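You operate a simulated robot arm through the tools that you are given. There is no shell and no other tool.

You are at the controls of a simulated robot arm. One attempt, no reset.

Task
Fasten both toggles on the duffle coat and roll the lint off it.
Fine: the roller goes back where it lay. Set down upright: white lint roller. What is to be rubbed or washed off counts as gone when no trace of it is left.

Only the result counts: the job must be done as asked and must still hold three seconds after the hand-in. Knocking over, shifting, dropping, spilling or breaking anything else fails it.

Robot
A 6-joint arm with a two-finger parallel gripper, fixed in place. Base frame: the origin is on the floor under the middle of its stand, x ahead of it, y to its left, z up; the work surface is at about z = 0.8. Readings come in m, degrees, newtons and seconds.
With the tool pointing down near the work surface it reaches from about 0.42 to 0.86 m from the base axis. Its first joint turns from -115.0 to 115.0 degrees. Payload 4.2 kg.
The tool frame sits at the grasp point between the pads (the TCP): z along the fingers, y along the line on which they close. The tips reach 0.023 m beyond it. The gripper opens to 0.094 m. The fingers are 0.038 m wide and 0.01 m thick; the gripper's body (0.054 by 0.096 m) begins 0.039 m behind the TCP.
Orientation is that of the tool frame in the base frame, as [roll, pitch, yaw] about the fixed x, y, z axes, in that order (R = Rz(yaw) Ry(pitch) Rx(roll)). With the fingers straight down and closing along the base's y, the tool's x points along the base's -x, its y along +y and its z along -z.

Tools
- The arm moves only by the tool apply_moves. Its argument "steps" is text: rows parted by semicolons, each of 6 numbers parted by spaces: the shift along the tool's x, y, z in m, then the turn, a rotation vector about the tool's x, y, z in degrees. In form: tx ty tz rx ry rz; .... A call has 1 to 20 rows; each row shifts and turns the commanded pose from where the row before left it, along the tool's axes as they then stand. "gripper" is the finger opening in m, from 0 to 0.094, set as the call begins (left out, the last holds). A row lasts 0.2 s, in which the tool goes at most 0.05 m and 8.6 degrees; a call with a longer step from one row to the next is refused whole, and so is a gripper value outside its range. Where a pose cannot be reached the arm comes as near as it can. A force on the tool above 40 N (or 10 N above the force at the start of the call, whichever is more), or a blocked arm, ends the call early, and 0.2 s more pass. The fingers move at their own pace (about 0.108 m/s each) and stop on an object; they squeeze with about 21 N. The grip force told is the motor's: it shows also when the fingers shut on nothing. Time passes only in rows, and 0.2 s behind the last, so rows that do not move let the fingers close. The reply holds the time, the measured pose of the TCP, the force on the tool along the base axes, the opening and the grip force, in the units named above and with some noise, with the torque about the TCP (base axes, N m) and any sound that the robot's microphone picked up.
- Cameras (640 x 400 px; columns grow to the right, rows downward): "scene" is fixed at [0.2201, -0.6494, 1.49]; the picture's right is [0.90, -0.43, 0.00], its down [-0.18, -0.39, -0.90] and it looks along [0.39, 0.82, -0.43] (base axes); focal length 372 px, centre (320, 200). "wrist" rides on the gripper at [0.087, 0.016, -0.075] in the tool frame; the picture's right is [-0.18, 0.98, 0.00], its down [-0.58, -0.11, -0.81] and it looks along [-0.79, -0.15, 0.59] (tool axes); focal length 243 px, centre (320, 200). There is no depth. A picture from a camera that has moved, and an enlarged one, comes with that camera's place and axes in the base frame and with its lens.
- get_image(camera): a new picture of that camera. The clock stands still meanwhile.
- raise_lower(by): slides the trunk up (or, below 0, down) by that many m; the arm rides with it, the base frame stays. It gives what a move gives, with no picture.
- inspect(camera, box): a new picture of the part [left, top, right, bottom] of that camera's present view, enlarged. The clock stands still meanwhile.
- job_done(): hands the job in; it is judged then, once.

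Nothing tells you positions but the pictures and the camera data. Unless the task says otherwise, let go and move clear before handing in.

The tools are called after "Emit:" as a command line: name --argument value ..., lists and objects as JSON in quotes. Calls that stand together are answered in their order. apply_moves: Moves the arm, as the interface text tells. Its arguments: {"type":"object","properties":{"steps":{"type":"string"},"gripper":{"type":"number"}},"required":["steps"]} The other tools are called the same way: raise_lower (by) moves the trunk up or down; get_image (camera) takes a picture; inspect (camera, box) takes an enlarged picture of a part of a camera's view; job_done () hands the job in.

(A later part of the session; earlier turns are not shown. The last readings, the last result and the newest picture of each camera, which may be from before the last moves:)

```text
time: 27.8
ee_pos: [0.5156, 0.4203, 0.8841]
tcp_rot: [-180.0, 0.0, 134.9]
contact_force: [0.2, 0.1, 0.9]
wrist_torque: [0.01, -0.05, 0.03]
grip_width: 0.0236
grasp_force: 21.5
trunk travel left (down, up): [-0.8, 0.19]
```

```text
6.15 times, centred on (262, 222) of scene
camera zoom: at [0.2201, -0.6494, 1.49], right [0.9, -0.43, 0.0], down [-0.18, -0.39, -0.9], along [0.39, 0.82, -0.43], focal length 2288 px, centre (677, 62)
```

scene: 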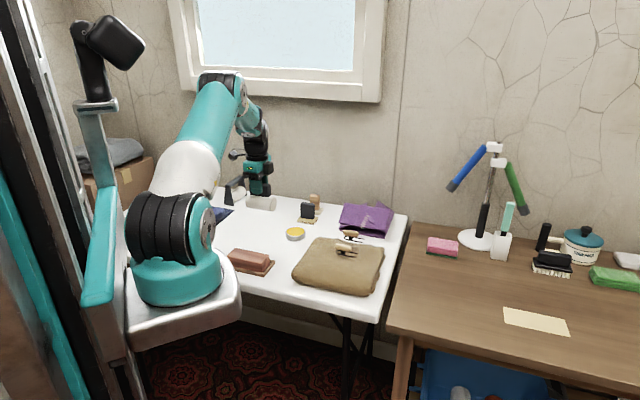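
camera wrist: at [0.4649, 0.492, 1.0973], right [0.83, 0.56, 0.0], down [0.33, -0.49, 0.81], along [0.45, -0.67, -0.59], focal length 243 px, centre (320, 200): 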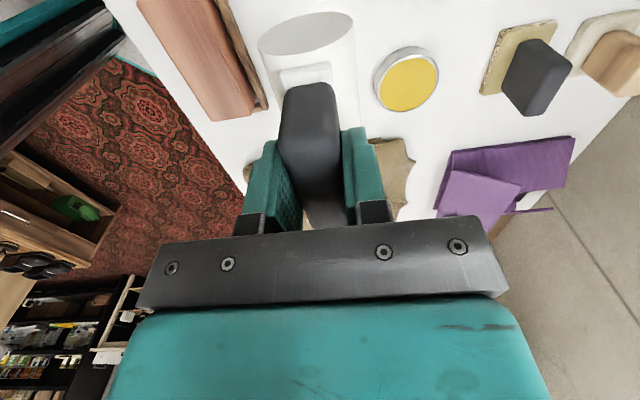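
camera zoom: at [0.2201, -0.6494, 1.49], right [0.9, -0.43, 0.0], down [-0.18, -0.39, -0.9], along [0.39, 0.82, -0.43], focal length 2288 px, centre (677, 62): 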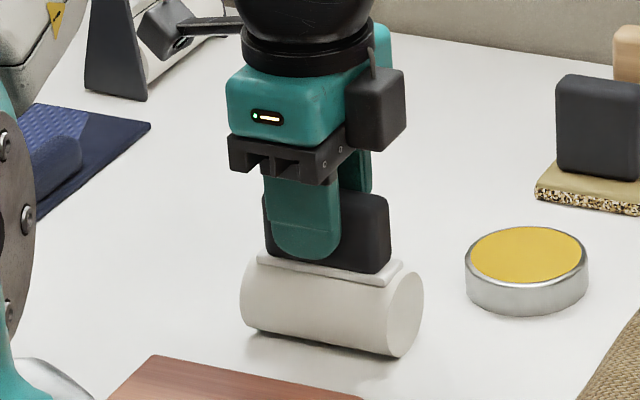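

The roller is back on the table and matches its original picture to within about 2 mm. I'll open the fingers and check that it stands.

Emit:
apply_moves --steps "0 0 0 0 0 0; 0 0 0 0 0 0; 0 0 0 0 0 0" --gripper 0.065

Emit:
apply_moves --steps "0 0 -0.01 0 0 0; 0 0 -0.03 0 0 0; 0 0 -0.04 0 0 0; 0 0 -0.04 0 0 0"

Emit:
inspect --camera "scene" --box '[222, 190, 302, 255]'

Emit:
get_image --camera "wrist"

```text
time: 28.6
ee_pos: [0.5163, 0.4196, 0.8844]
tcp_rot: [180.0, -0.1, 134.8]
contact_force: [0.3, -0.7, 0.6]
wrist_torque: [0.02, -0.02, 0.03]
grip_width: 0.0646
grasp_force: 0.1
trunk travel left (down, up): [-0.8, 0.19]
```

```text
time: 29.6
ee_pos: [0.5174, 0.4183, 1.0037]
tcp_rot: [-179.9, 0.0, 135.0]
contact_force: [-0.1, 0.5, 0.1]
wrist_torque: [0.0, -0.01, -0.01]
grip_width: 0.0648
grasp_force: 0.1
trunk travel left (down, up): [-0.8, 0.19]
```

```text
6.15 times, centred on (262, 222) of scene
camera zoom: at [0.2201, -0.6494, 1.49], right [0.9, -0.43, 0.0], down [-0.18, -0.39, -0.9], along [0.39, 0.82, -0.43], focal length 2288 px, centre (677, 62)
```

zoom: 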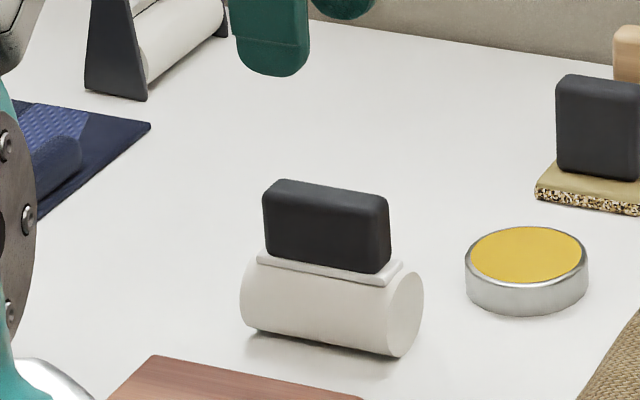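

```text
taken
camera wrist: at [0.4662, 0.4924, 1.0784], right [0.83, 0.56, 0.0], down [0.33, -0.49, 0.81], along [0.45, -0.67, -0.59], focal length 243 px, centre (320, 200)
```

wrist: 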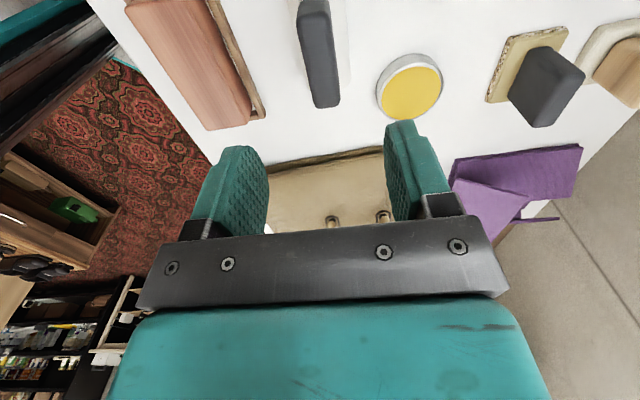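

The roller stands upright where it lay. Next I'll go above the first toggle at about (0.697, 0.193), keeping yaw 135 so the fingers straddle it across its width.

Emit:
apply_moves --steps "-0.0409 -0.0045 0 0 0 0; -0.0409 -0.0045 0 0 0 0; -0.0409 -0.0045 0 0 0 0; -0.0409 -0.0045 0 0 0 0; -0.0409 -0.0045 0 0 0 0; -0.0409 -0.0045 0 0 0 0; -0.0409 -0.0045 0 0 0 0; 0 0 0.03 0 0 0; 0 0 0.025 0 0 0; 0 0 0 0 0 0" --gripper 0.05

Emit:
get_image --camera "wrist"

Emit:
inspect --camera "scene" --box '[310, 200, 390, 260]'

```text
time: 31.8
ee_pos: [0.6962, 0.1952, 0.95]
tcp_rot: [-180.0, -0.1, 134.8]
contact_force: [-0.4, -0.1, 0.3]
wrist_torque: [0.0, -0.02, 0.02]
grip_width: 0.0502
grasp_force: 0.0
trunk travel left (down, up): [-0.8, 0.19]
```

```text
taken
camera wrist: at [0.6451, 0.268, 1.0254], right [0.83, 0.56, 0.0], down [0.33, -0.49, 0.81], along [0.45, -0.67, -0.59], focal length 243 px, centre (320, 200)
```

wrist: 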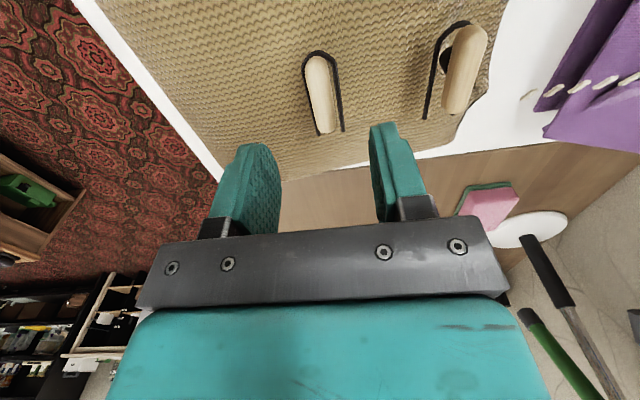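

```text
6.67 times, centred on (350, 230) of scene
camera zoom: at [0.2201, -0.6494, 1.49], right [0.9, -0.43, 0.0], down [-0.18, -0.39, -0.9], along [0.39, 0.82, -0.43], focal length 2478 px, centre (120, 0)
```

zoom: 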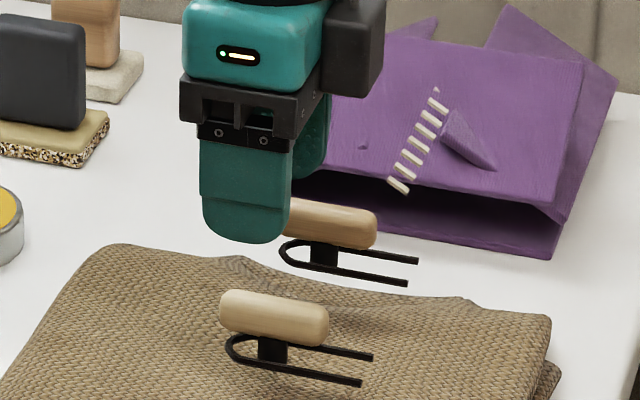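

The first toggle sits between the finger line and its loop, slightly ahead of centre. I'll enlarge to fix the alignment.

Emit:
inspect --camera "wrist" --box '[240, 20, 500, 180]'

```text
2.46 times, centred on (370, 100) of wrist
camera zoom: at [0.6451, 0.268, 1.0254], right [0.83, 0.56, 0.0], down [0.33, -0.49, 0.81], along [0.45, -0.67, -0.59], focal length 597 px, centre (197, 446)
```

zoom: 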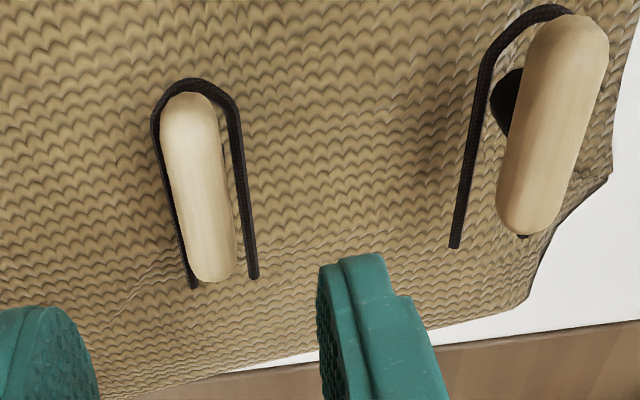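

The fingers are centred on the toggle within 2–3 mm and its axis matches. I'll lower until the tips reach the toggle's lower edge, which keeps them above the loop and cloth.

Emit:
apply_moves --steps "-0.0015 0 0.025 0 0 0; 0 0 0.02 0 0 0; 0 0 0.01 0 0 0; 0 0 0.005 0 0 0; 0 0 0 0 0 0"

Emit:
inspect --camera "wrist" --box '[200, 80, 440, 230]'

Emit:
inspect --camera "scene" --box '[310, 210, 390, 260]'

```text
time: 33.0
ee_pos: [0.6964, 0.1928, 0.8902]
tcp_rot: [180.0, -0.1, 134.8]
contact_force: [-0.5, -0.5, -0.4]
wrist_torque: [-0.04, 0.0, 0.01]
grip_width: 0.0498
grasp_force: 0.1
trunk travel left (down, up): [-0.8, 0.19]
```

```text
2.67 times, centred on (320, 155) of wrist
camera zoom: at [0.6455, 0.2664, 0.9647], right [0.83, 0.56, 0.0], down [0.33, -0.49, 0.81], along [0.45, -0.67, -0.59], focal length 647 px, centre (320, 320)
```

zoom: 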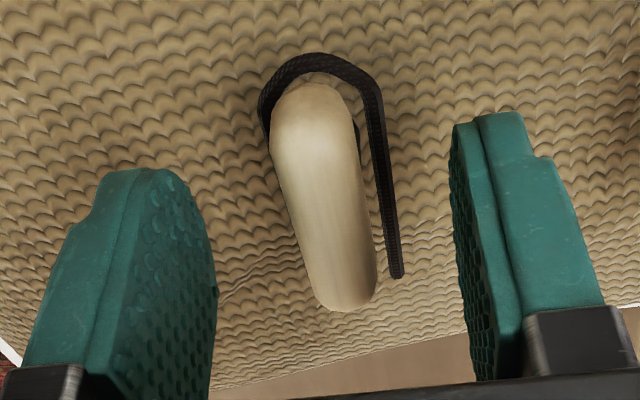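

```text
8.00 times, centred on (350, 235) of scene
camera zoom: at [0.2201, -0.6494, 1.49], right [0.9, -0.43, 0.0], down [-0.18, -0.39, -0.9], along [0.39, 0.82, -0.43], focal length 2974 px, centre (80, -80)
```

zoom: 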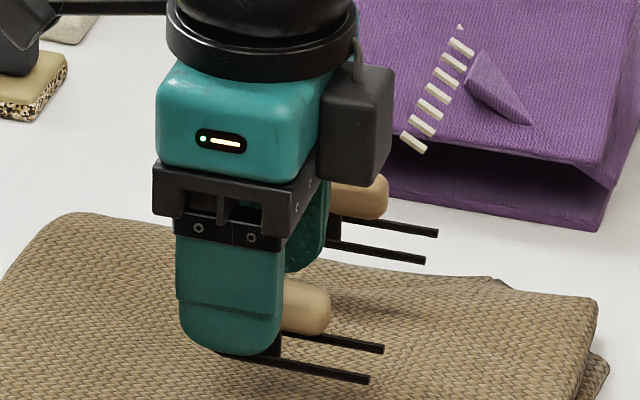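

The toggle is centred between the fingers and the tips are clear of the loop. I'll close on it.

Emit:
apply_moves --steps "0 0.0015 0 0 0 0; 0 0 0 0 0 0; 0 0 0 0 0 0; 0 0 0 0 0 0" --gripper 0.0

Emit:
inspect --camera "wrist" --box '[200, 80, 440, 230]'

```text
time: 34.0
ee_pos: [0.6972, 0.1942, 0.8903]
tcp_rot: [-179.8, -0.1, 134.9]
contact_force: [-6.1, -6.6, 2.3]
wrist_torque: [-0.12, 0.11, 0.04]
grip_width: 0.0149
grasp_force: 20.9
trunk travel left (down, up): [-0.8, 0.19]
```

```text
2.67 times, centred on (320, 155) of wrist
camera zoom: at [0.6465, 0.2673, 0.9646], right [0.83, 0.56, 0.0], down [0.33, -0.49, 0.81], along [0.45, -0.67, -0.59], focal length 647 px, centre (320, 320)
```

zoom: 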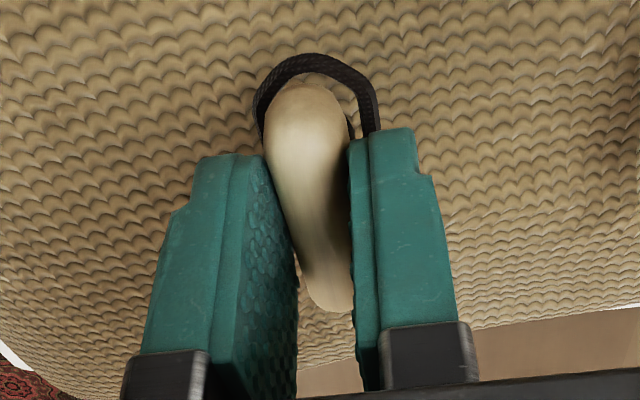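

It's gripped at 14.9 mm with a slight sideways load of about 9 N, so I'll shift 1.3 mm to relieve it. Then I'll try a small turn to feel which way it goes.

Emit:
apply_moves --steps "0 -0.0013 0 0 0 0; 0 0 0 0 0 0"

Emit:
apply_moves --steps "0 0 0 0 0 -4; 0 0 0 0 0 -4; 0 0 0 0 0 0"

Emit:
inspect --camera "wrist" --box '[200, 80, 440, 230]'

```text
time: 34.6
ee_pos: [0.6966, 0.1937, 0.8904]
tcp_rot: [179.8, 0.0, 135.0]
contact_force: [1.1, -0.5, 0.9]
wrist_torque: [0.12, 0.06, 0.05]
grip_width: 0.0149
grasp_force: 20.6
trunk travel left (down, up): [-0.8, 0.19]
```

```text
time: 35.4
ee_pos: [0.6958, 0.1935, 0.8895]
tcp_rot: [-180.0, -0.1, 142.9]
contact_force: [-5.7, -6.0, 7.5]
wrist_torque: [-0.3, -0.03, -0.04]
grip_width: 0.0148
grasp_force: 21.0
trunk travel left (down, up): [-0.8, 0.19]
```

```text
2.67 times, centred on (320, 155) of wrist
camera zoom: at [0.6363, 0.2592, 0.9646], right [0.74, 0.67, 0.0], down [0.4, -0.44, 0.81], along [0.54, -0.6, -0.59], focal length 647 px, centre (320, 320)
```

zoom: 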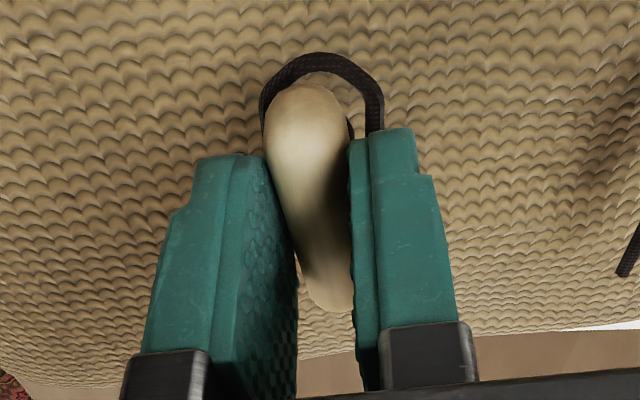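

The toggle seems to follow the turn with only a small side force. I'll check in the scene view whether it turns relative to its loop.

Emit:
inspect --camera "scene" --box '[318, 220, 382, 260]'

Emit:
get_image --camera "wrist"

```text
10.00 times, centred on (350, 240) of scene
camera zoom: at [0.2201, -0.6494, 1.49], right [0.9, -0.43, 0.0], down [-0.18, -0.39, -0.9], along [0.39, 0.82, -0.43], focal length 3718 px, centre (20, -200)
```

zoom: 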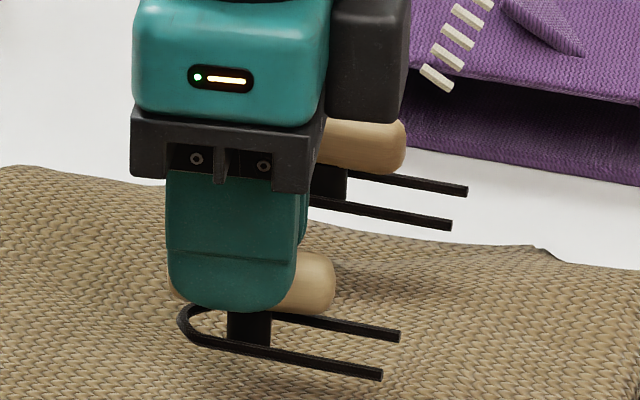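

```text
taken
camera wrist: at [0.6363, 0.2592, 0.9646], right [0.74, 0.67, 0.0], down [0.4, -0.44, 0.81], along [0.54, -0.6, -0.59], focal length 243 px, centre (320, 200)
```

wrist: 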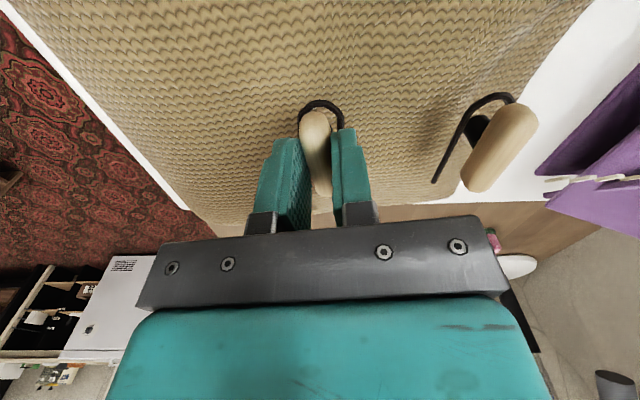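

The loop stays put and the toggle turns on its stem. I'll relieve the side load and keep turning in the same direction in small steps.

Emit:
apply_moves --steps "0.0001 -0.0012 -0.001 0 0 0; 0 0 0 0 0 -5; 0 0 0 0 0 -5; 0 0 0 0 0 -5; 0 0 0 0 0 0"

```text
time: 36.6
ee_pos: [0.6973, 0.1933, 0.89]
tcp_rot: [180.0, 0.0, 158.0]
contact_force: [0.4, -0.2, -0.1]
wrist_torque: [-0.07, 0.12, -0.02]
grip_width: 0.0152
grasp_force: 21.1
trunk travel left (down, up): [-0.8, 0.19]
```

The load has gone to zero and the toggle turns freely, now at yaw 158. I'll continue toward 225.

Emit:
apply_moves --steps "0 0 0 0 0 -6; 0 0 0 0 0 -6; 0 0 0 0 0 -6; 0 0 0 0 0 0"

Emit:
inspect --camera "scene" --box '[318, 220, 382, 260]'

Emit:
inspect --camera "wrist" --box '[200, 80, 440, 230]'

```text
time: 37.6
ee_pos: [0.6977, 0.1934, 0.8901]
tcp_rot: [180.0, -0.1, 176.0]
contact_force: [0.7, 0.9, 0.5]
wrist_torque: [-0.1, 0.12, 0.0]
grip_width: 0.015
grasp_force: 21.1
trunk travel left (down, up): [-0.8, 0.19]
```

```text
10.00 times, centred on (350, 240) of scene
camera zoom: at [0.2201, -0.6494, 1.49], right [0.9, -0.43, 0.0], down [-0.18, -0.39, -0.9], along [0.39, 0.82, -0.43], focal length 3718 px, centre (20, -200)
```

zoom: 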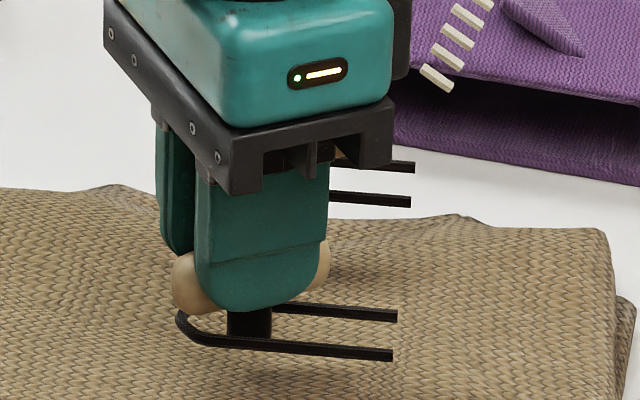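

```text
2.67 times, centred on (320, 155) of wrist
camera zoom: at [0.6104, 0.2155, 0.9654], right [0.25, 0.97, 0.0], down [0.57, -0.15, 0.81], along [0.78, -0.2, -0.59], focal length 647 px, centre (320, 320)
```

zoom: 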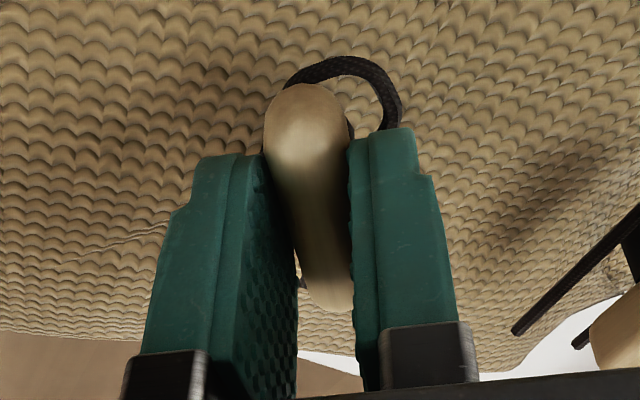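

The coat itself has turned along with the toggle, which I don't want. I'll stop and measure how far before doing anything else.

Emit:
get_image --camera "scene"

Emit:
inspect --camera "scene" --box '[280, 210, 400, 300]'

Emit:
get_image --camera "wrist"

```text
taken
```

scene: 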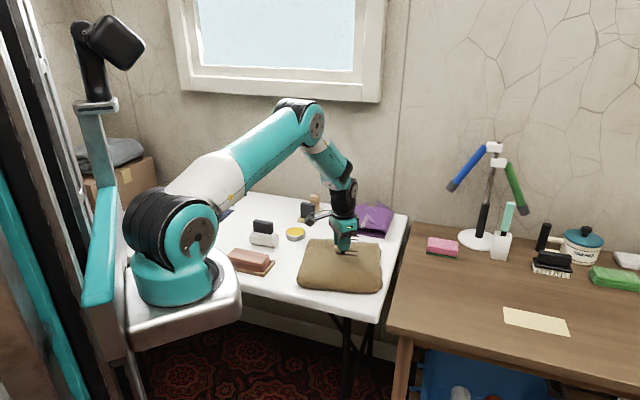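

```text
4.44 times, centred on (340, 255) of scene
camera zoom: at [0.2201, -0.6494, 1.49], right [0.9, -0.43, 0.0], down [-0.18, -0.39, -0.9], along [0.39, 0.82, -0.43], focal length 1652 px, centre (231, -44)
```

zoom: 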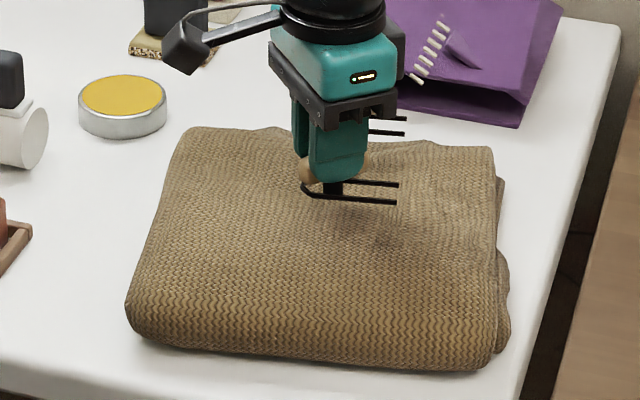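

```text
taken
camera wrist: at [0.6104, 0.2155, 0.9654], right [0.25, 0.97, 0.0], down [0.57, -0.15, 0.81], along [0.78, -0.2, -0.59], focal length 243 px, centre (320, 200)
```

wrist: 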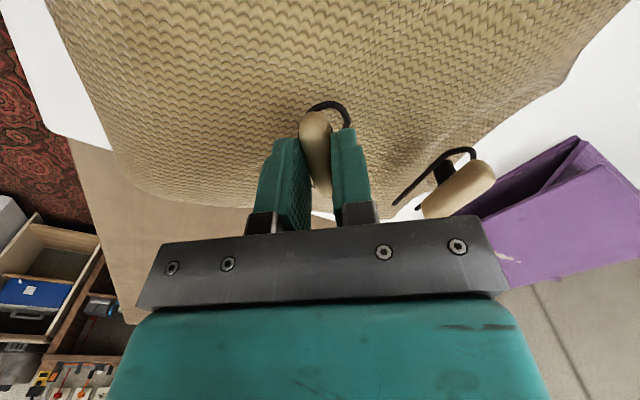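

The coat has turned about 9–10° around the held stem while the toggle turned about 31° against it. It seems the hinge drags with speed, since the slow first step didn't move the coat. So I'll make a quick short reverse turn to bring the coat back, then look.

Emit:
apply_moves --steps "0 0 0 0 0 8.5; 0 0 0 0 0 8.5; 0 0 0 0 0 0"

Emit:
inspect --camera "scene" --box '[318, 220, 382, 260]'

Emit:
inspect --camera "scene" --box '[280, 210, 400, 300]'

```text
time: 38.4
ee_pos: [0.6965, 0.1929, 0.8898]
tcp_rot: [180.0, 0.0, 158.8]
contact_force: [0.1, 0.3, -0.5]
wrist_torque: [-0.01, 0.14, 0.0]
grip_width: 0.0152
grasp_force: 20.7
trunk travel left (down, up): [-0.8, 0.19]
```

```text
10.00 times, centred on (350, 240) of scene
camera zoom: at [0.2201, -0.6494, 1.49], right [0.9, -0.43, 0.0], down [-0.18, -0.39, -0.9], along [0.39, 0.82, -0.43], focal length 3718 px, centre (20, -200)
```

zoom: 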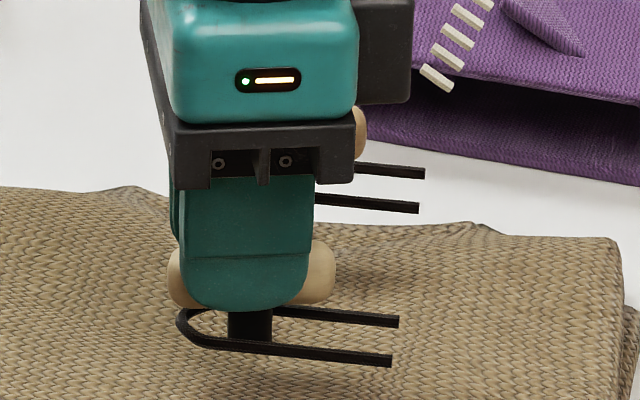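

```text
4.44 times, centred on (340, 255) of scene
camera zoom: at [0.2201, -0.6494, 1.49], right [0.9, -0.43, 0.0], down [-0.18, -0.39, -0.9], along [0.39, 0.82, -0.43], focal length 1652 px, centre (231, -44)
```

zoom: 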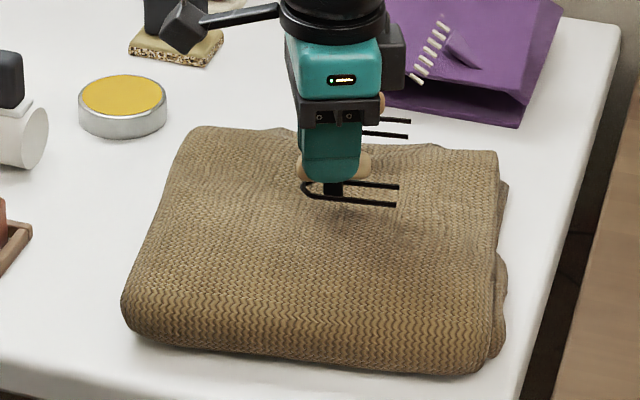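

The coat came back only slightly. I'll now test a slow forward turn at about 7°/s to see whether the coat stays still while the toggle turns.

Emit:
apply_moves --steps "0 0 0 0 0 -1.4; 0 0 0 0 0 -1.4; 0 0 0 0 0 -1.4; 0 0 0 0 0 -1.4; 0 0 0 0 0 -1.4; 0 0 0 0 0 -1.4; 0 0 0 0 0 -1.4; 0 0 0 0 0 -1.4; 0 0 0 0 0 -1.4; 0 0 0 0 0 -1.4; 0 0 0 0 0 -1.4; 0 0 0 0 0 -1.4"

Emit:
inspect --camera "scene" --box '[318, 220, 382, 260]'

Emit:
inspect --camera "wrist" --box '[200, 80, 440, 230]'

```text
time: 41.0
ee_pos: [0.6972, 0.1931, 0.8897]
tcp_rot: [180.0, -0.2, 175.6]
contact_force: [-0.1, -0.1, -0.5]
wrist_torque: [-0.11, 0.1, 0.0]
grip_width: 0.0147
grasp_force: 20.6
trunk travel left (down, up): [-0.8, 0.19]
```

```text
10.00 times, centred on (350, 240) of scene
camera zoom: at [0.2201, -0.6494, 1.49], right [0.9, -0.43, 0.0], down [-0.18, -0.39, -0.9], along [0.39, 0.82, -0.43], focal length 3718 px, centre (20, -200)
```

zoom: 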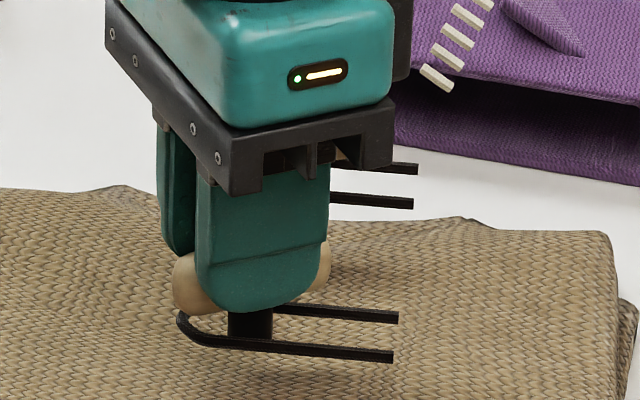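

```text
2.67 times, centred on (320, 155) of wrist
camera zoom: at [0.6109, 0.216, 0.9651], right [0.26, 0.97, 0.0], down [0.57, -0.15, 0.81], along [0.78, -0.21, -0.59], focal length 647 px, centre (320, 320)
```

zoom: 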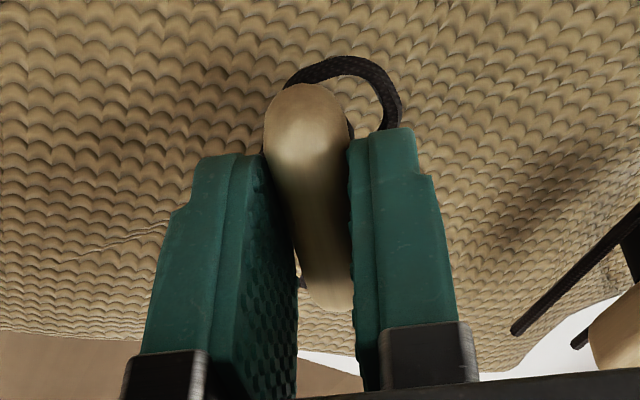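

The slow turn moved the coat only about 1°, so most of the motion is the toggle itself. I'll try a further slow 8° to see whether the toggle keeps turning or is against a stop.

Emit:
apply_moves --steps "0 0 0 0 0 -2; 0 0 0 0 0 -2; 0 0 0 0 0 -2; 0 0 0 0 0 -2"

Emit:
inspect --camera "scene" --box '[318, 220, 382, 260]'

Emit:
inspect --camera "wrist" --box '[200, 80, 440, 230]'

```text
time: 42.0
ee_pos: [0.6969, 0.1925, 0.8903]
tcp_rot: [-180.0, -0.1, -176.3]
contact_force: [0.4, -0.1, 0.0]
wrist_torque: [-0.08, 0.11, 0.0]
grip_width: 0.015
grasp_force: 21.3
trunk travel left (down, up): [-0.8, 0.19]
```

```text
10.00 times, centred on (350, 240) of scene
camera zoom: at [0.2201, -0.6494, 1.49], right [0.9, -0.43, 0.0], down [-0.18, -0.39, -0.9], along [0.39, 0.82, -0.43], focal length 3718 px, centre (20, -200)
```

zoom: 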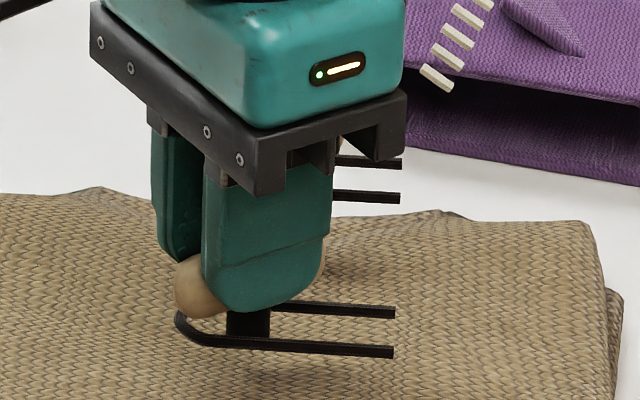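

```text
2.67 times, centred on (320, 155) of wrist
camera zoom: at [0.6081, 0.2037, 0.9654], right [0.12, 0.99, 0.0], down [0.59, -0.07, 0.81], along [0.8, -0.1, -0.59], focal length 647 px, centre (320, 320)
```

zoom: 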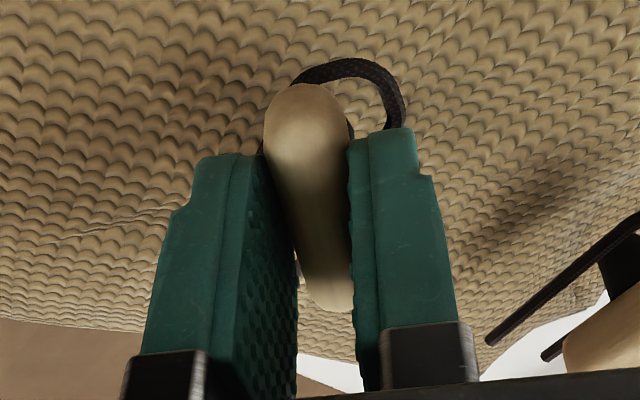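

The toggle keeps turning, but the coat picks up some of the motion. I'll press down lightly through the stem to pin the coat to the table, then try the next few degrees.

Emit:
apply_moves --steps "0 0 0.001 0 0 0; 0 0 0.001 0 0 0; 0 0 0.0005 0 0 0; 0 0 0 0 0 0"

Emit:
inspect --camera "scene" --box '[318, 220, 382, 260]'

```text
time: 43.0
ee_pos: [0.697, 0.1928, 0.8907]
tcp_rot: [179.9, 0.1, -176.3]
contact_force: [-2.9, -5.4, 13.5]
wrist_torque: [-0.2, 0.71, -0.04]
grip_width: 0.0149
grasp_force: 20.7
trunk travel left (down, up): [-0.8, 0.19]
```

```text
10.00 times, centred on (350, 240) of scene
camera zoom: at [0.2201, -0.6494, 1.49], right [0.9, -0.43, 0.0], down [-0.18, -0.39, -0.9], along [0.39, 0.82, -0.43], focal length 3718 px, centre (20, -200)
```

zoom: 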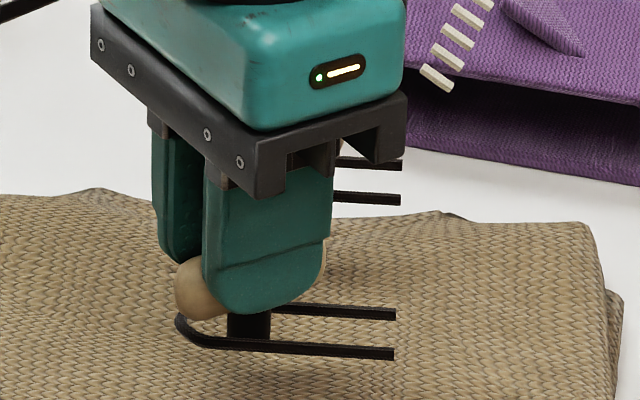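

I'm now pressing about 13 N. I'll turn another slow 8° and compare.

Emit:
apply_moves --steps "0 0 0 0 0 -2; 0 0 0 0 0 -2; 0 0 0 0 0 -2; 0 0 0 0 0 -2"

Emit:
inspect --camera "scene" --box '[318, 220, 382, 260]'

Emit:
inspect --camera "wrist" --box '[200, 80, 440, 230]'

```text
time: 44.0
ee_pos: [0.6972, 0.1917, 0.8903]
tcp_rot: [179.8, 0.1, -168.4]
contact_force: [2.3, -8.2, 23.0]
wrist_torque: [-0.23, 0.18, -0.05]
grip_width: 0.0146
grasp_force: 20.8
trunk travel left (down, up): [-0.8, 0.19]
```

```text
10.00 times, centred on (350, 240) of scene
camera zoom: at [0.2201, -0.6494, 1.49], right [0.9, -0.43, 0.0], down [-0.18, -0.39, -0.9], along [0.39, 0.82, -0.43], focal length 3718 px, centre (20, -200)
```

zoom: 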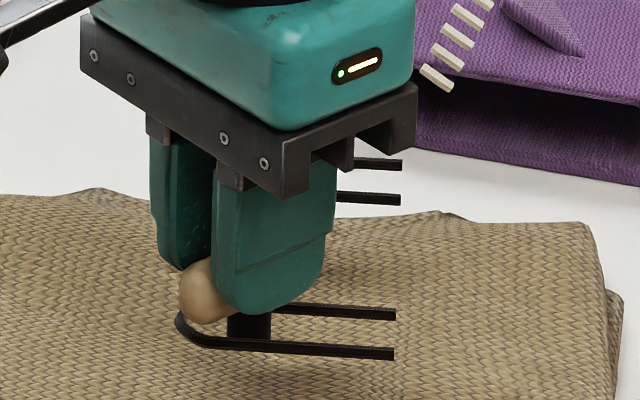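

```text
2.67 times, centred on (320, 155) of wrist
camera zoom: at [0.6074, 0.1907, 0.9643], right [-0.02, 1.0, 0.0], down [0.59, 0.01, 0.81], along [0.81, 0.02, -0.59], focal length 647 px, centre (320, 320)
```

zoom: 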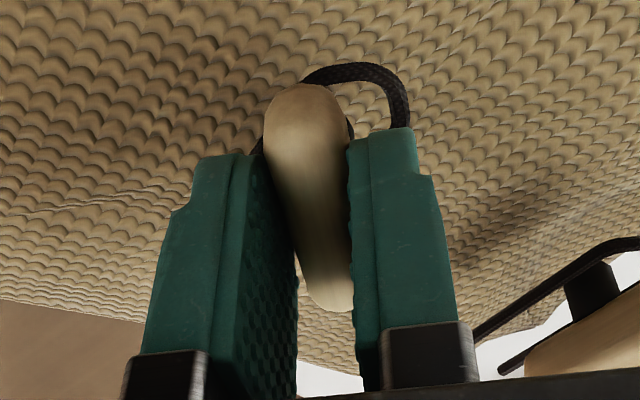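

Pressing works: the coat stayed still while the toggle turned the full 8°. I'll trim the side load and keep turning under light downward pressure.

Emit:
apply_moves --steps "-0.0001 -0.001 -0.0006 0 0 0; 0 0 0 0 0 -2.5; 0 0 0 0 0 -2.5; 0 0 0 0 0 -2.5; 0 0 0 0 0 -2.5; 0 0 0 0 0 -2.5; 0 0 0 0 0 0"

Emit:
inspect --camera "scene" --box '[318, 220, 382, 260]'

```text
time: 45.6
ee_pos: [0.6973, 0.1906, 0.8904]
tcp_rot: [180.0, 0.0, -155.8]
contact_force: [6.8, -11.1, 27.0]
wrist_torque: [-0.32, -0.01, -0.06]
grip_width: 0.0149
grasp_force: 20.9
trunk travel left (down, up): [-0.8, 0.19]
```

```text
10.00 times, centred on (350, 240) of scene
camera zoom: at [0.2201, -0.6494, 1.49], right [0.9, -0.43, 0.0], down [-0.18, -0.39, -0.9], along [0.39, 0.82, -0.43], focal length 3718 px, centre (20, -200)
```

zoom: 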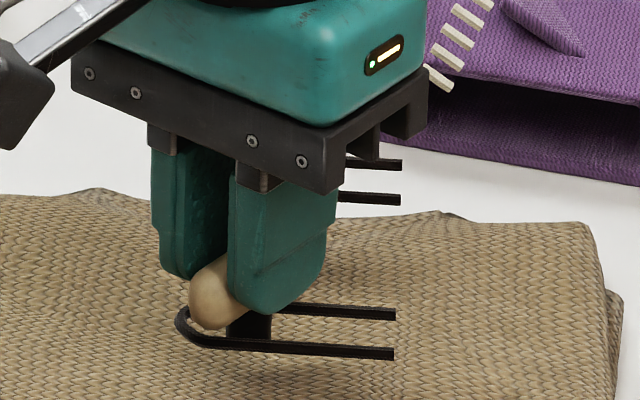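

The toggle turns with the coat still. The side force shows the stem sits about 6 mm off my grip centre, so I'll relieve it and add a small compensating shift as I turn on.

Emit:
apply_moves --steps "-0.0002 -0.0016 -0.0012 0 0 0; 0 -0.00026 0 0 0 -2.5; 0 -0.00026 0 0 0 -2.5; 0 -0.00026 0 0 0 -2.5; 0 -0.00026 0 0 0 -2.5; 0 -0.00026 0 0 0 -2.5; 0 -0.00026 0 0 0 -2.5; 0 0 0 0 0 0"

Emit:
inspect --camera "scene" --box '[318, 220, 382, 260]'

```text
time: 47.4
ee_pos: [0.697, 0.1894, 0.8907]
tcp_rot: [179.9, 0.0, -140.6]
contact_force: [2.8, 6.7, -0.6]
wrist_torque: [0.17, 0.31, -0.02]
grip_width: 0.015
grasp_force: 21.2
trunk travel left (down, up): [-0.8, 0.19]
```

```text
10.00 times, centred on (350, 240) of scene
camera zoom: at [0.2201, -0.6494, 1.49], right [0.9, -0.43, 0.0], down [-0.18, -0.39, -0.9], along [0.39, 0.82, -0.43], focal length 3718 px, centre (20, -200)
```

zoom: 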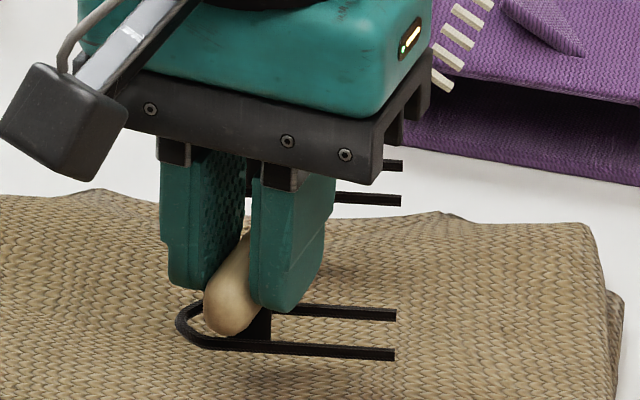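

I slightly overcompensated and the downward pressure is gone, but the coat hasn't moved and the toggle is around 72° across. I'll press lightly again and turn the last part.

Emit:
apply_moves --steps "-0.0006 0.0005 0.001 0 0 0; 0 0 0.001 0 0 0; 0 0 0 0 0 0"

Emit:
apply_moves --steps "0 -0.00015 0 0 0 -2.5; 0 -0.00015 0 0 0 -2.5; 0 -0.00015 0 0 0 -2.5; 0 -0.00015 0 0 0 -2.5; 0 0 0 0 0 0"

Emit:
inspect --camera "scene" --box '[318, 220, 382, 260]'

Emit:
inspect --camera "wrist" --box '[200, 80, 440, 230]'

```text
time: 48.2
ee_pos: [0.6974, 0.1897, 0.8887]
tcp_rot: [-179.9, 0.1, -140.8]
contact_force: [-7.3, 4.3, 19.5]
wrist_torque: [-0.27, 0.53, 0.02]
grip_width: 0.0148
grasp_force: 21.1
trunk travel left (down, up): [-0.8, 0.19]
```

```text
time: 49.4
ee_pos: [0.6984, 0.189, 0.8894]
tcp_rot: [-180.0, 0.0, -130.8]
contact_force: [-7.5, -3.8, 27.7]
wrist_torque: [-0.05, 0.12, 0.01]
grip_width: 0.0148
grasp_force: 21.2
trunk travel left (down, up): [-0.8, 0.19]
```

```text
10.00 times, centred on (350, 240) of scene
camera zoom: at [0.2201, -0.6494, 1.49], right [0.9, -0.43, 0.0], down [-0.18, -0.39, -0.9], along [0.39, 0.82, -0.43], focal length 3718 px, centre (20, -200)
```

zoom: 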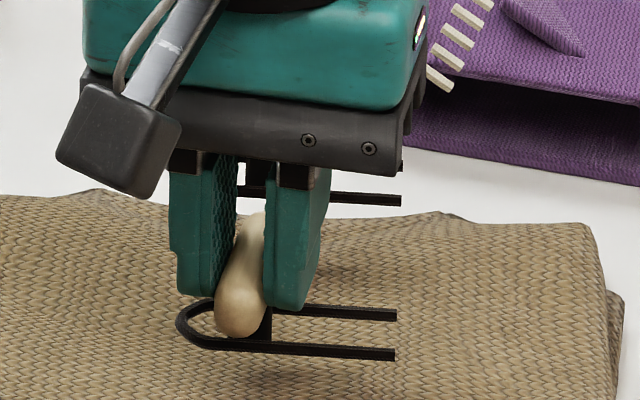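

```text
2.67 times, centred on (320, 155) of wrist
camera zoom: at [0.6283, 0.1348, 0.9635], right [-0.62, 0.78, 0.0], down [0.46, 0.37, 0.81], along [0.63, 0.5, -0.59], focal length 647 px, centre (320, 320)
```

zoom: 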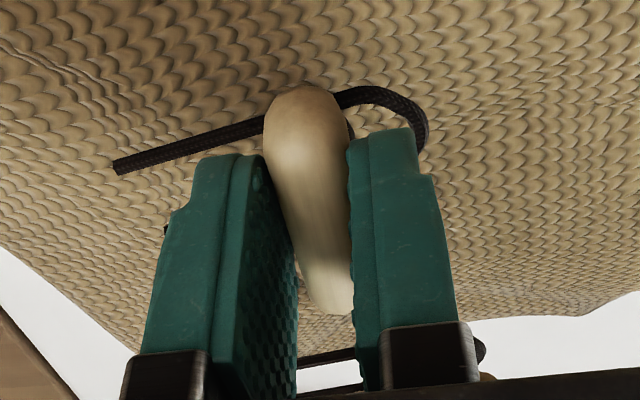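

The toggle is nearly square across its loop, at about 82°. I'll trim the load and turn the last 8–10°.

Emit:
apply_moves --steps "0.0007 0.0003 -0.0008 0 0 0; 0 0 0 0 0 -2; 0 0 0 0 0 -2; 0 0 0 0 0 -2; 0 0 0 0 0 -2; 0 0 0 0 0 0"

Emit:
inspect --camera "scene" --box '[318, 220, 382, 260]'

```text
time: 50.8
ee_pos: [0.6989, 0.1889, 0.8895]
tcp_rot: [180.0, 0.1, -122.8]
contact_force: [10.6, -3.4, 10.3]
wrist_torque: [0.26, -0.41, -0.04]
grip_width: 0.0149
grasp_force: 21.3
trunk travel left (down, up): [-0.8, 0.19]
```

```text
10.00 times, centred on (350, 240) of scene
camera zoom: at [0.2201, -0.6494, 1.49], right [0.9, -0.43, 0.0], down [-0.18, -0.39, -0.9], along [0.39, 0.82, -0.43], focal length 3718 px, centre (20, -200)
```

zoom: 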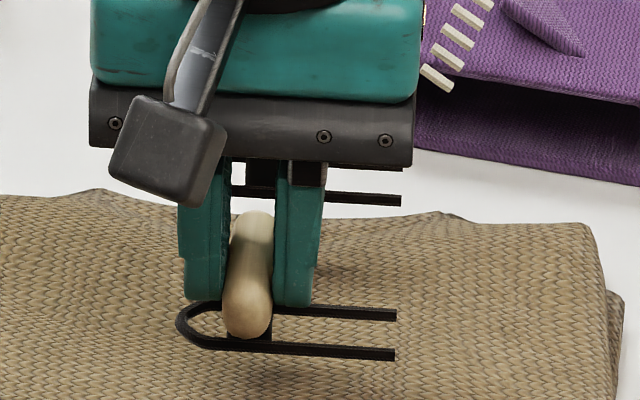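

The toggle looks square across the loop. I'll test a few degrees more for a stop.

Emit:
apply_moves --steps "0.0004 -0.0004 0 0 0 0; 0 0 0 0 0 -2; 0 0 0 0 0 -2; 0 0 0 0 0 0"

Emit:
inspect --camera "scene" --box '[318, 220, 382, 260]'

```text
time: 51.8
ee_pos: [0.6987, 0.1875, 0.8897]
tcp_rot: [179.8, 0.1, -118.9]
contact_force: [9.3, 0.9, 10.0]
wrist_torque: [0.02, -0.22, -0.92]
grip_width: 0.0163
grasp_force: 20.7
trunk travel left (down, up): [-0.8, 0.19]
```

```text
10.00 times, centred on (350, 240) of scene
camera zoom: at [0.2201, -0.6494, 1.49], right [0.9, -0.43, 0.0], down [-0.18, -0.39, -0.9], along [0.39, 0.82, -0.43], focal length 3718 px, centre (20, -200)
```

zoom: 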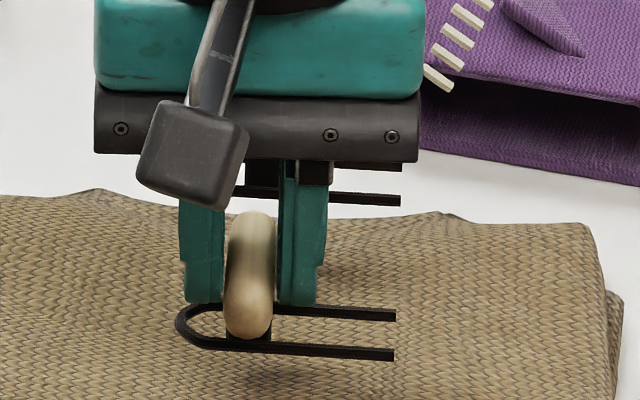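

The torque rose to 0.9 Nm, so the toggle has reached its stop at 90° and the first one is fastened. I'll ease back 3° to take off the torque, open, and lift clear.

Emit:
apply_moves --steps "0 0 0 0 0 1.5; 0 0 -0.0005 0 0 1.5; 0 0 -0.0005 0 0 0; 0 0 0 0 0 0"

Emit:
inspect --camera "scene" --box '[318, 220, 382, 260]'

```text
time: 52.8
ee_pos: [0.6975, 0.1891, 0.8885]
tcp_rot: [179.8, -0.1, -121.7]
contact_force: [4.0, 0.4, 0.3]
wrist_torque: [0.46, -0.51, -0.32]
grip_width: 0.0148
grasp_force: 21.5
trunk travel left (down, up): [-0.8, 0.19]
```

```text
10.00 times, centred on (350, 240) of scene
camera zoom: at [0.2201, -0.6494, 1.49], right [0.9, -0.43, 0.0], down [-0.18, -0.39, -0.9], along [0.39, 0.82, -0.43], focal length 3718 px, centre (20, -200)
```

zoom: 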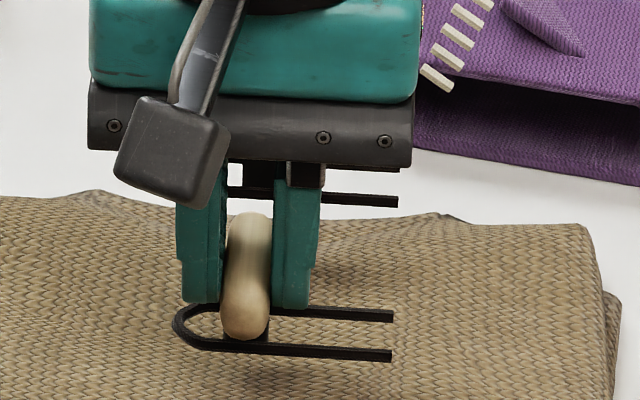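

The toggle is against its stop with little load. I'll release it and lift straight up.

Emit:
apply_moves --steps "0 0 0 0 0 0; 0 0 0 0 0 0; 0 0 -0.01 0 0 0; 0 0 -0.03 0 0 0; 0 0 -0.035 0 0 0; 0 0 -0.035 0 0 0" --gripper 0.05

Emit:
get_image --camera "scene"

Emit:
inspect --camera "scene" --box '[318, 220, 382, 260]'

Emit:
get_image --camera "wrist"

```text
time: 54.2
ee_pos: [0.6986, 0.1883, 0.9983]
tcp_rot: [179.9, 0.0, -121.8]
contact_force: [0.1, 0.1, 0.1]
wrist_torque: [0.01, 0.02, 0.0]
grip_width: 0.05
grasp_force: 0.0
trunk travel left (down, up): [-0.8, 0.19]
```

```text
taken
```

scene: 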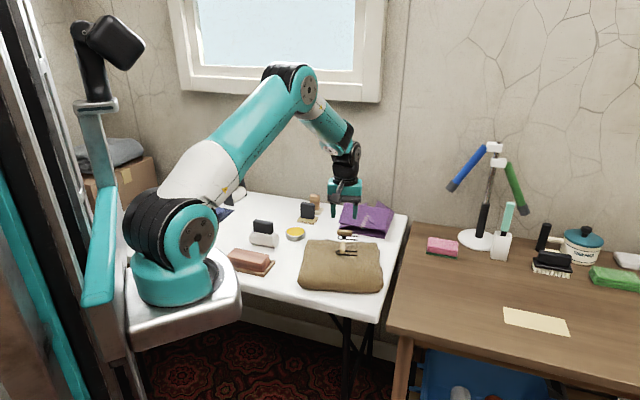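

```text
10.00 times, centred on (350, 240) of scene
camera zoom: at [0.2201, -0.6494, 1.49], right [0.9, -0.43, 0.0], down [-0.18, -0.39, -0.9], along [0.39, 0.82, -0.43], focal length 3718 px, centre (20, -200)
```

zoom: 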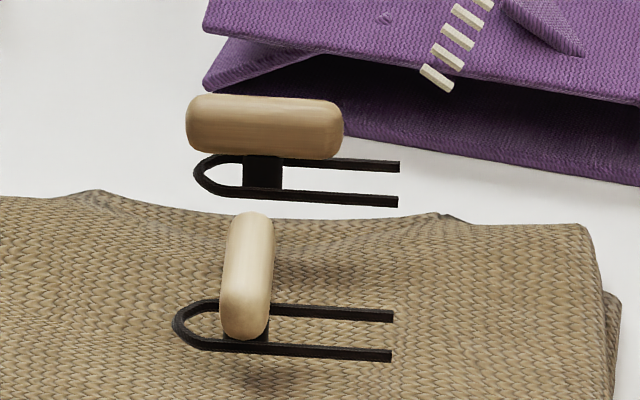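

```text
taken
camera wrist: at [0.6377, 0.1233, 1.0729], right [-0.74, 0.67, 0.0], down [0.4, 0.44, 0.81], along [0.54, 0.6, -0.59], focal length 243 px, centre (320, 200)
```

wrist: 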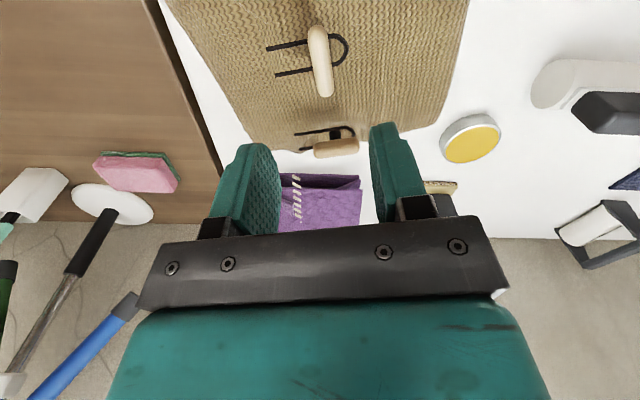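

The first toggle lies across its loop and holds. The coat is about 12° off its original heading, and I can probably turn it back while holding the second toggle. I'll turn the tool to yaw 147 and move over the second toggle, near (0.747, 0.268).

Emit:
apply_moves --steps "0 0 0 0 0 8.29; 0 0 0 0 0 8.29; 0 0 0 0 0 8.29; 0 0 0 0 0 8.29; 0 0 0 0 0 8.29; 0 0 0 0 0 8.29; 0 0 0 0 0 8.29; 0 0 0 0 0 8.29; 0 0 0 0 0 8.29; 0 0 0 0 0 8.29; 0 0 0 0 0 8.29; 0.0009 0.0311 0 0 0 0; 0.0009 0.0311 0 0 0 0; 0.0009 0.0311 0 0 0 0; 0 0 0.025 0 0 0; 0 0 0.02 0 0 0; 0 0 0 0 0 0" --gripper 0.05

Emit:
get_image --camera "wrist"

Emit:
inspect --camera "wrist" --box '[220, 20, 430, 170]'

Emit:
inspect --camera "scene" --box '[310, 200, 390, 260]'

```text
time: 57.8
ee_pos: [0.7462, 0.2692, 0.9547]
tcp_rot: [180.0, -0.1, 147.0]
contact_force: [0.1, 0.1, -0.3]
wrist_torque: [-0.02, 0.01, -0.05]
grip_width: 0.0501
grasp_force: 0.1
trunk travel left (down, up): [-0.8, 0.19]
```

```text
taken
camera wrist: at [0.6819, 0.3301, 1.0303], right [0.69, 0.72, 0.0], down [0.43, -0.41, 0.81], along [0.58, -0.56, -0.59], focal length 243 px, centre (320, 200)
```

wrist: 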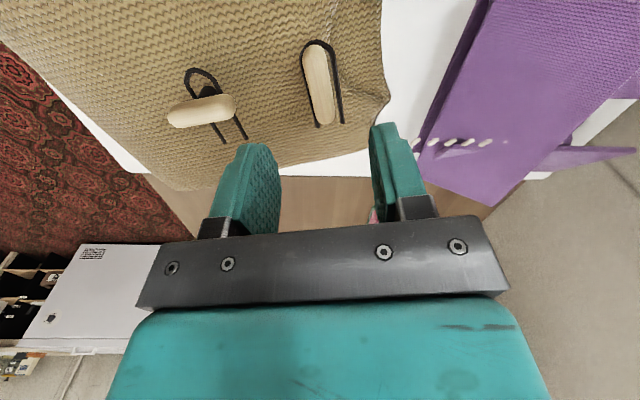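

```text
2.67 times, centred on (325, 95) of wrist
camera zoom: at [0.6819, 0.3301, 1.0303], right [0.69, 0.72, 0.0], down [0.43, -0.41, 0.81], along [0.58, -0.56, -0.59], focal length 647 px, centre (307, 480)
```

zoom: 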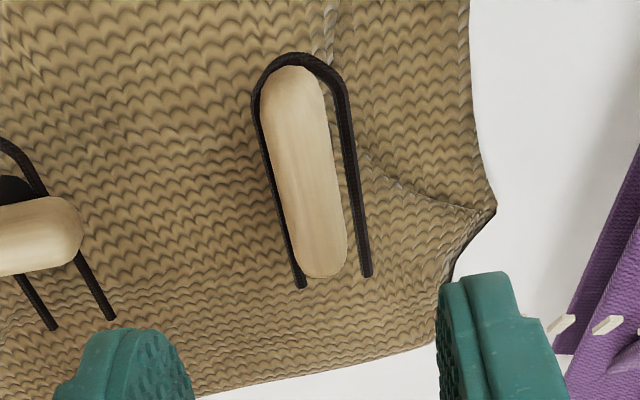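

```text
6.67 times, centred on (350, 230) of scene
camera zoom: at [0.2201, -0.6494, 1.49], right [0.9, -0.43, 0.0], down [-0.18, -0.39, -0.9], along [0.39, 0.82, -0.43], focal length 2478 px, centre (120, 0)
```

zoom: 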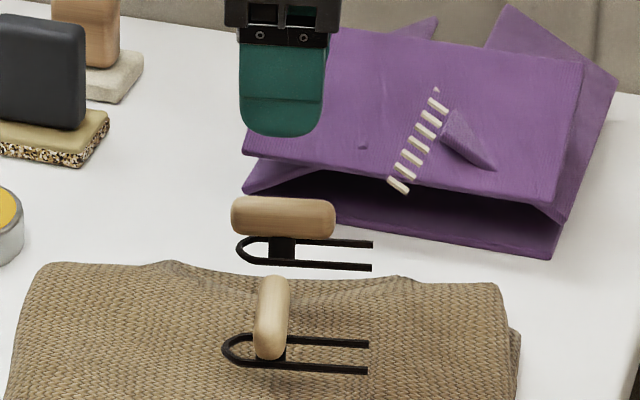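

The second toggle is almost directly below, its axis at −34°. I'll shift 3 mm toward the stem and lower around it.

Emit:
apply_moves --steps "-0.0032 0.0001 0.025 0 0 0; 0 0 0.02 0 0 0; 0 0 0.012 0 0 0; 0 0 0.009 0 0 0; 0 0 0 0 0 0"

Emit:
inspect --camera "wrist" --box '[200, 80, 440, 230]'

Emit:
inspect --camera "scene" --box '[310, 205, 390, 255]'

```text
time: 59.0
ee_pos: [0.7505, 0.2669, 0.8896]
tcp_rot: [180.0, 0.0, 147.1]
contact_force: [0.2, 0.0, 0.3]
wrist_torque: [0.02, -0.01, -0.02]
grip_width: 0.0501
grasp_force: 0.1
trunk travel left (down, up): [-0.8, 0.19]
```

```text
2.67 times, centred on (320, 155) of wrist
camera zoom: at [0.6852, 0.3275, 0.9645], right [0.69, 0.72, 0.0], down [0.43, -0.41, 0.81], along [0.58, -0.56, -0.59], focal length 647 px, centre (320, 320)
```

zoom: 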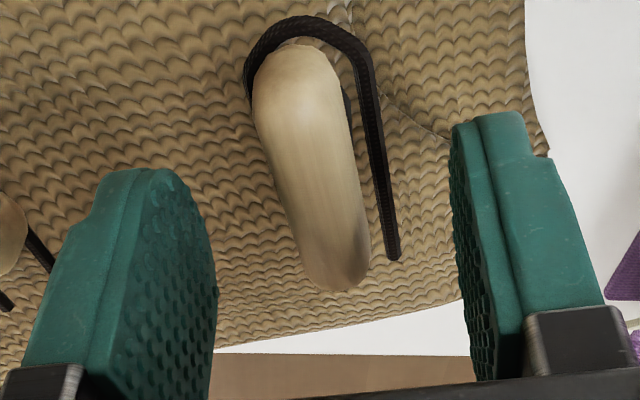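

```text
8.00 times, centred on (350, 230) of scene
camera zoom: at [0.2201, -0.6494, 1.49], right [0.9, -0.43, 0.0], down [-0.18, -0.39, -0.9], along [0.39, 0.82, -0.43], focal length 2974 px, centre (80, -40)
```

zoom: 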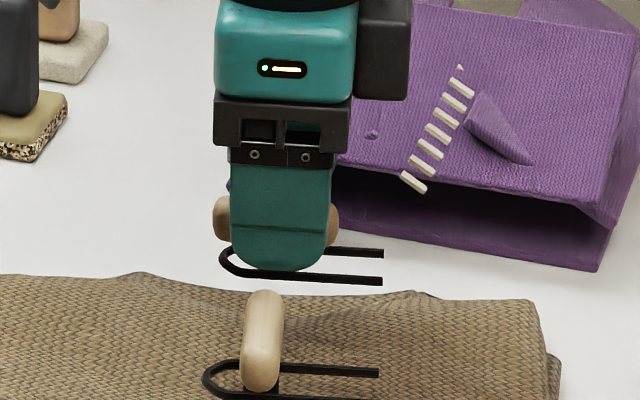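

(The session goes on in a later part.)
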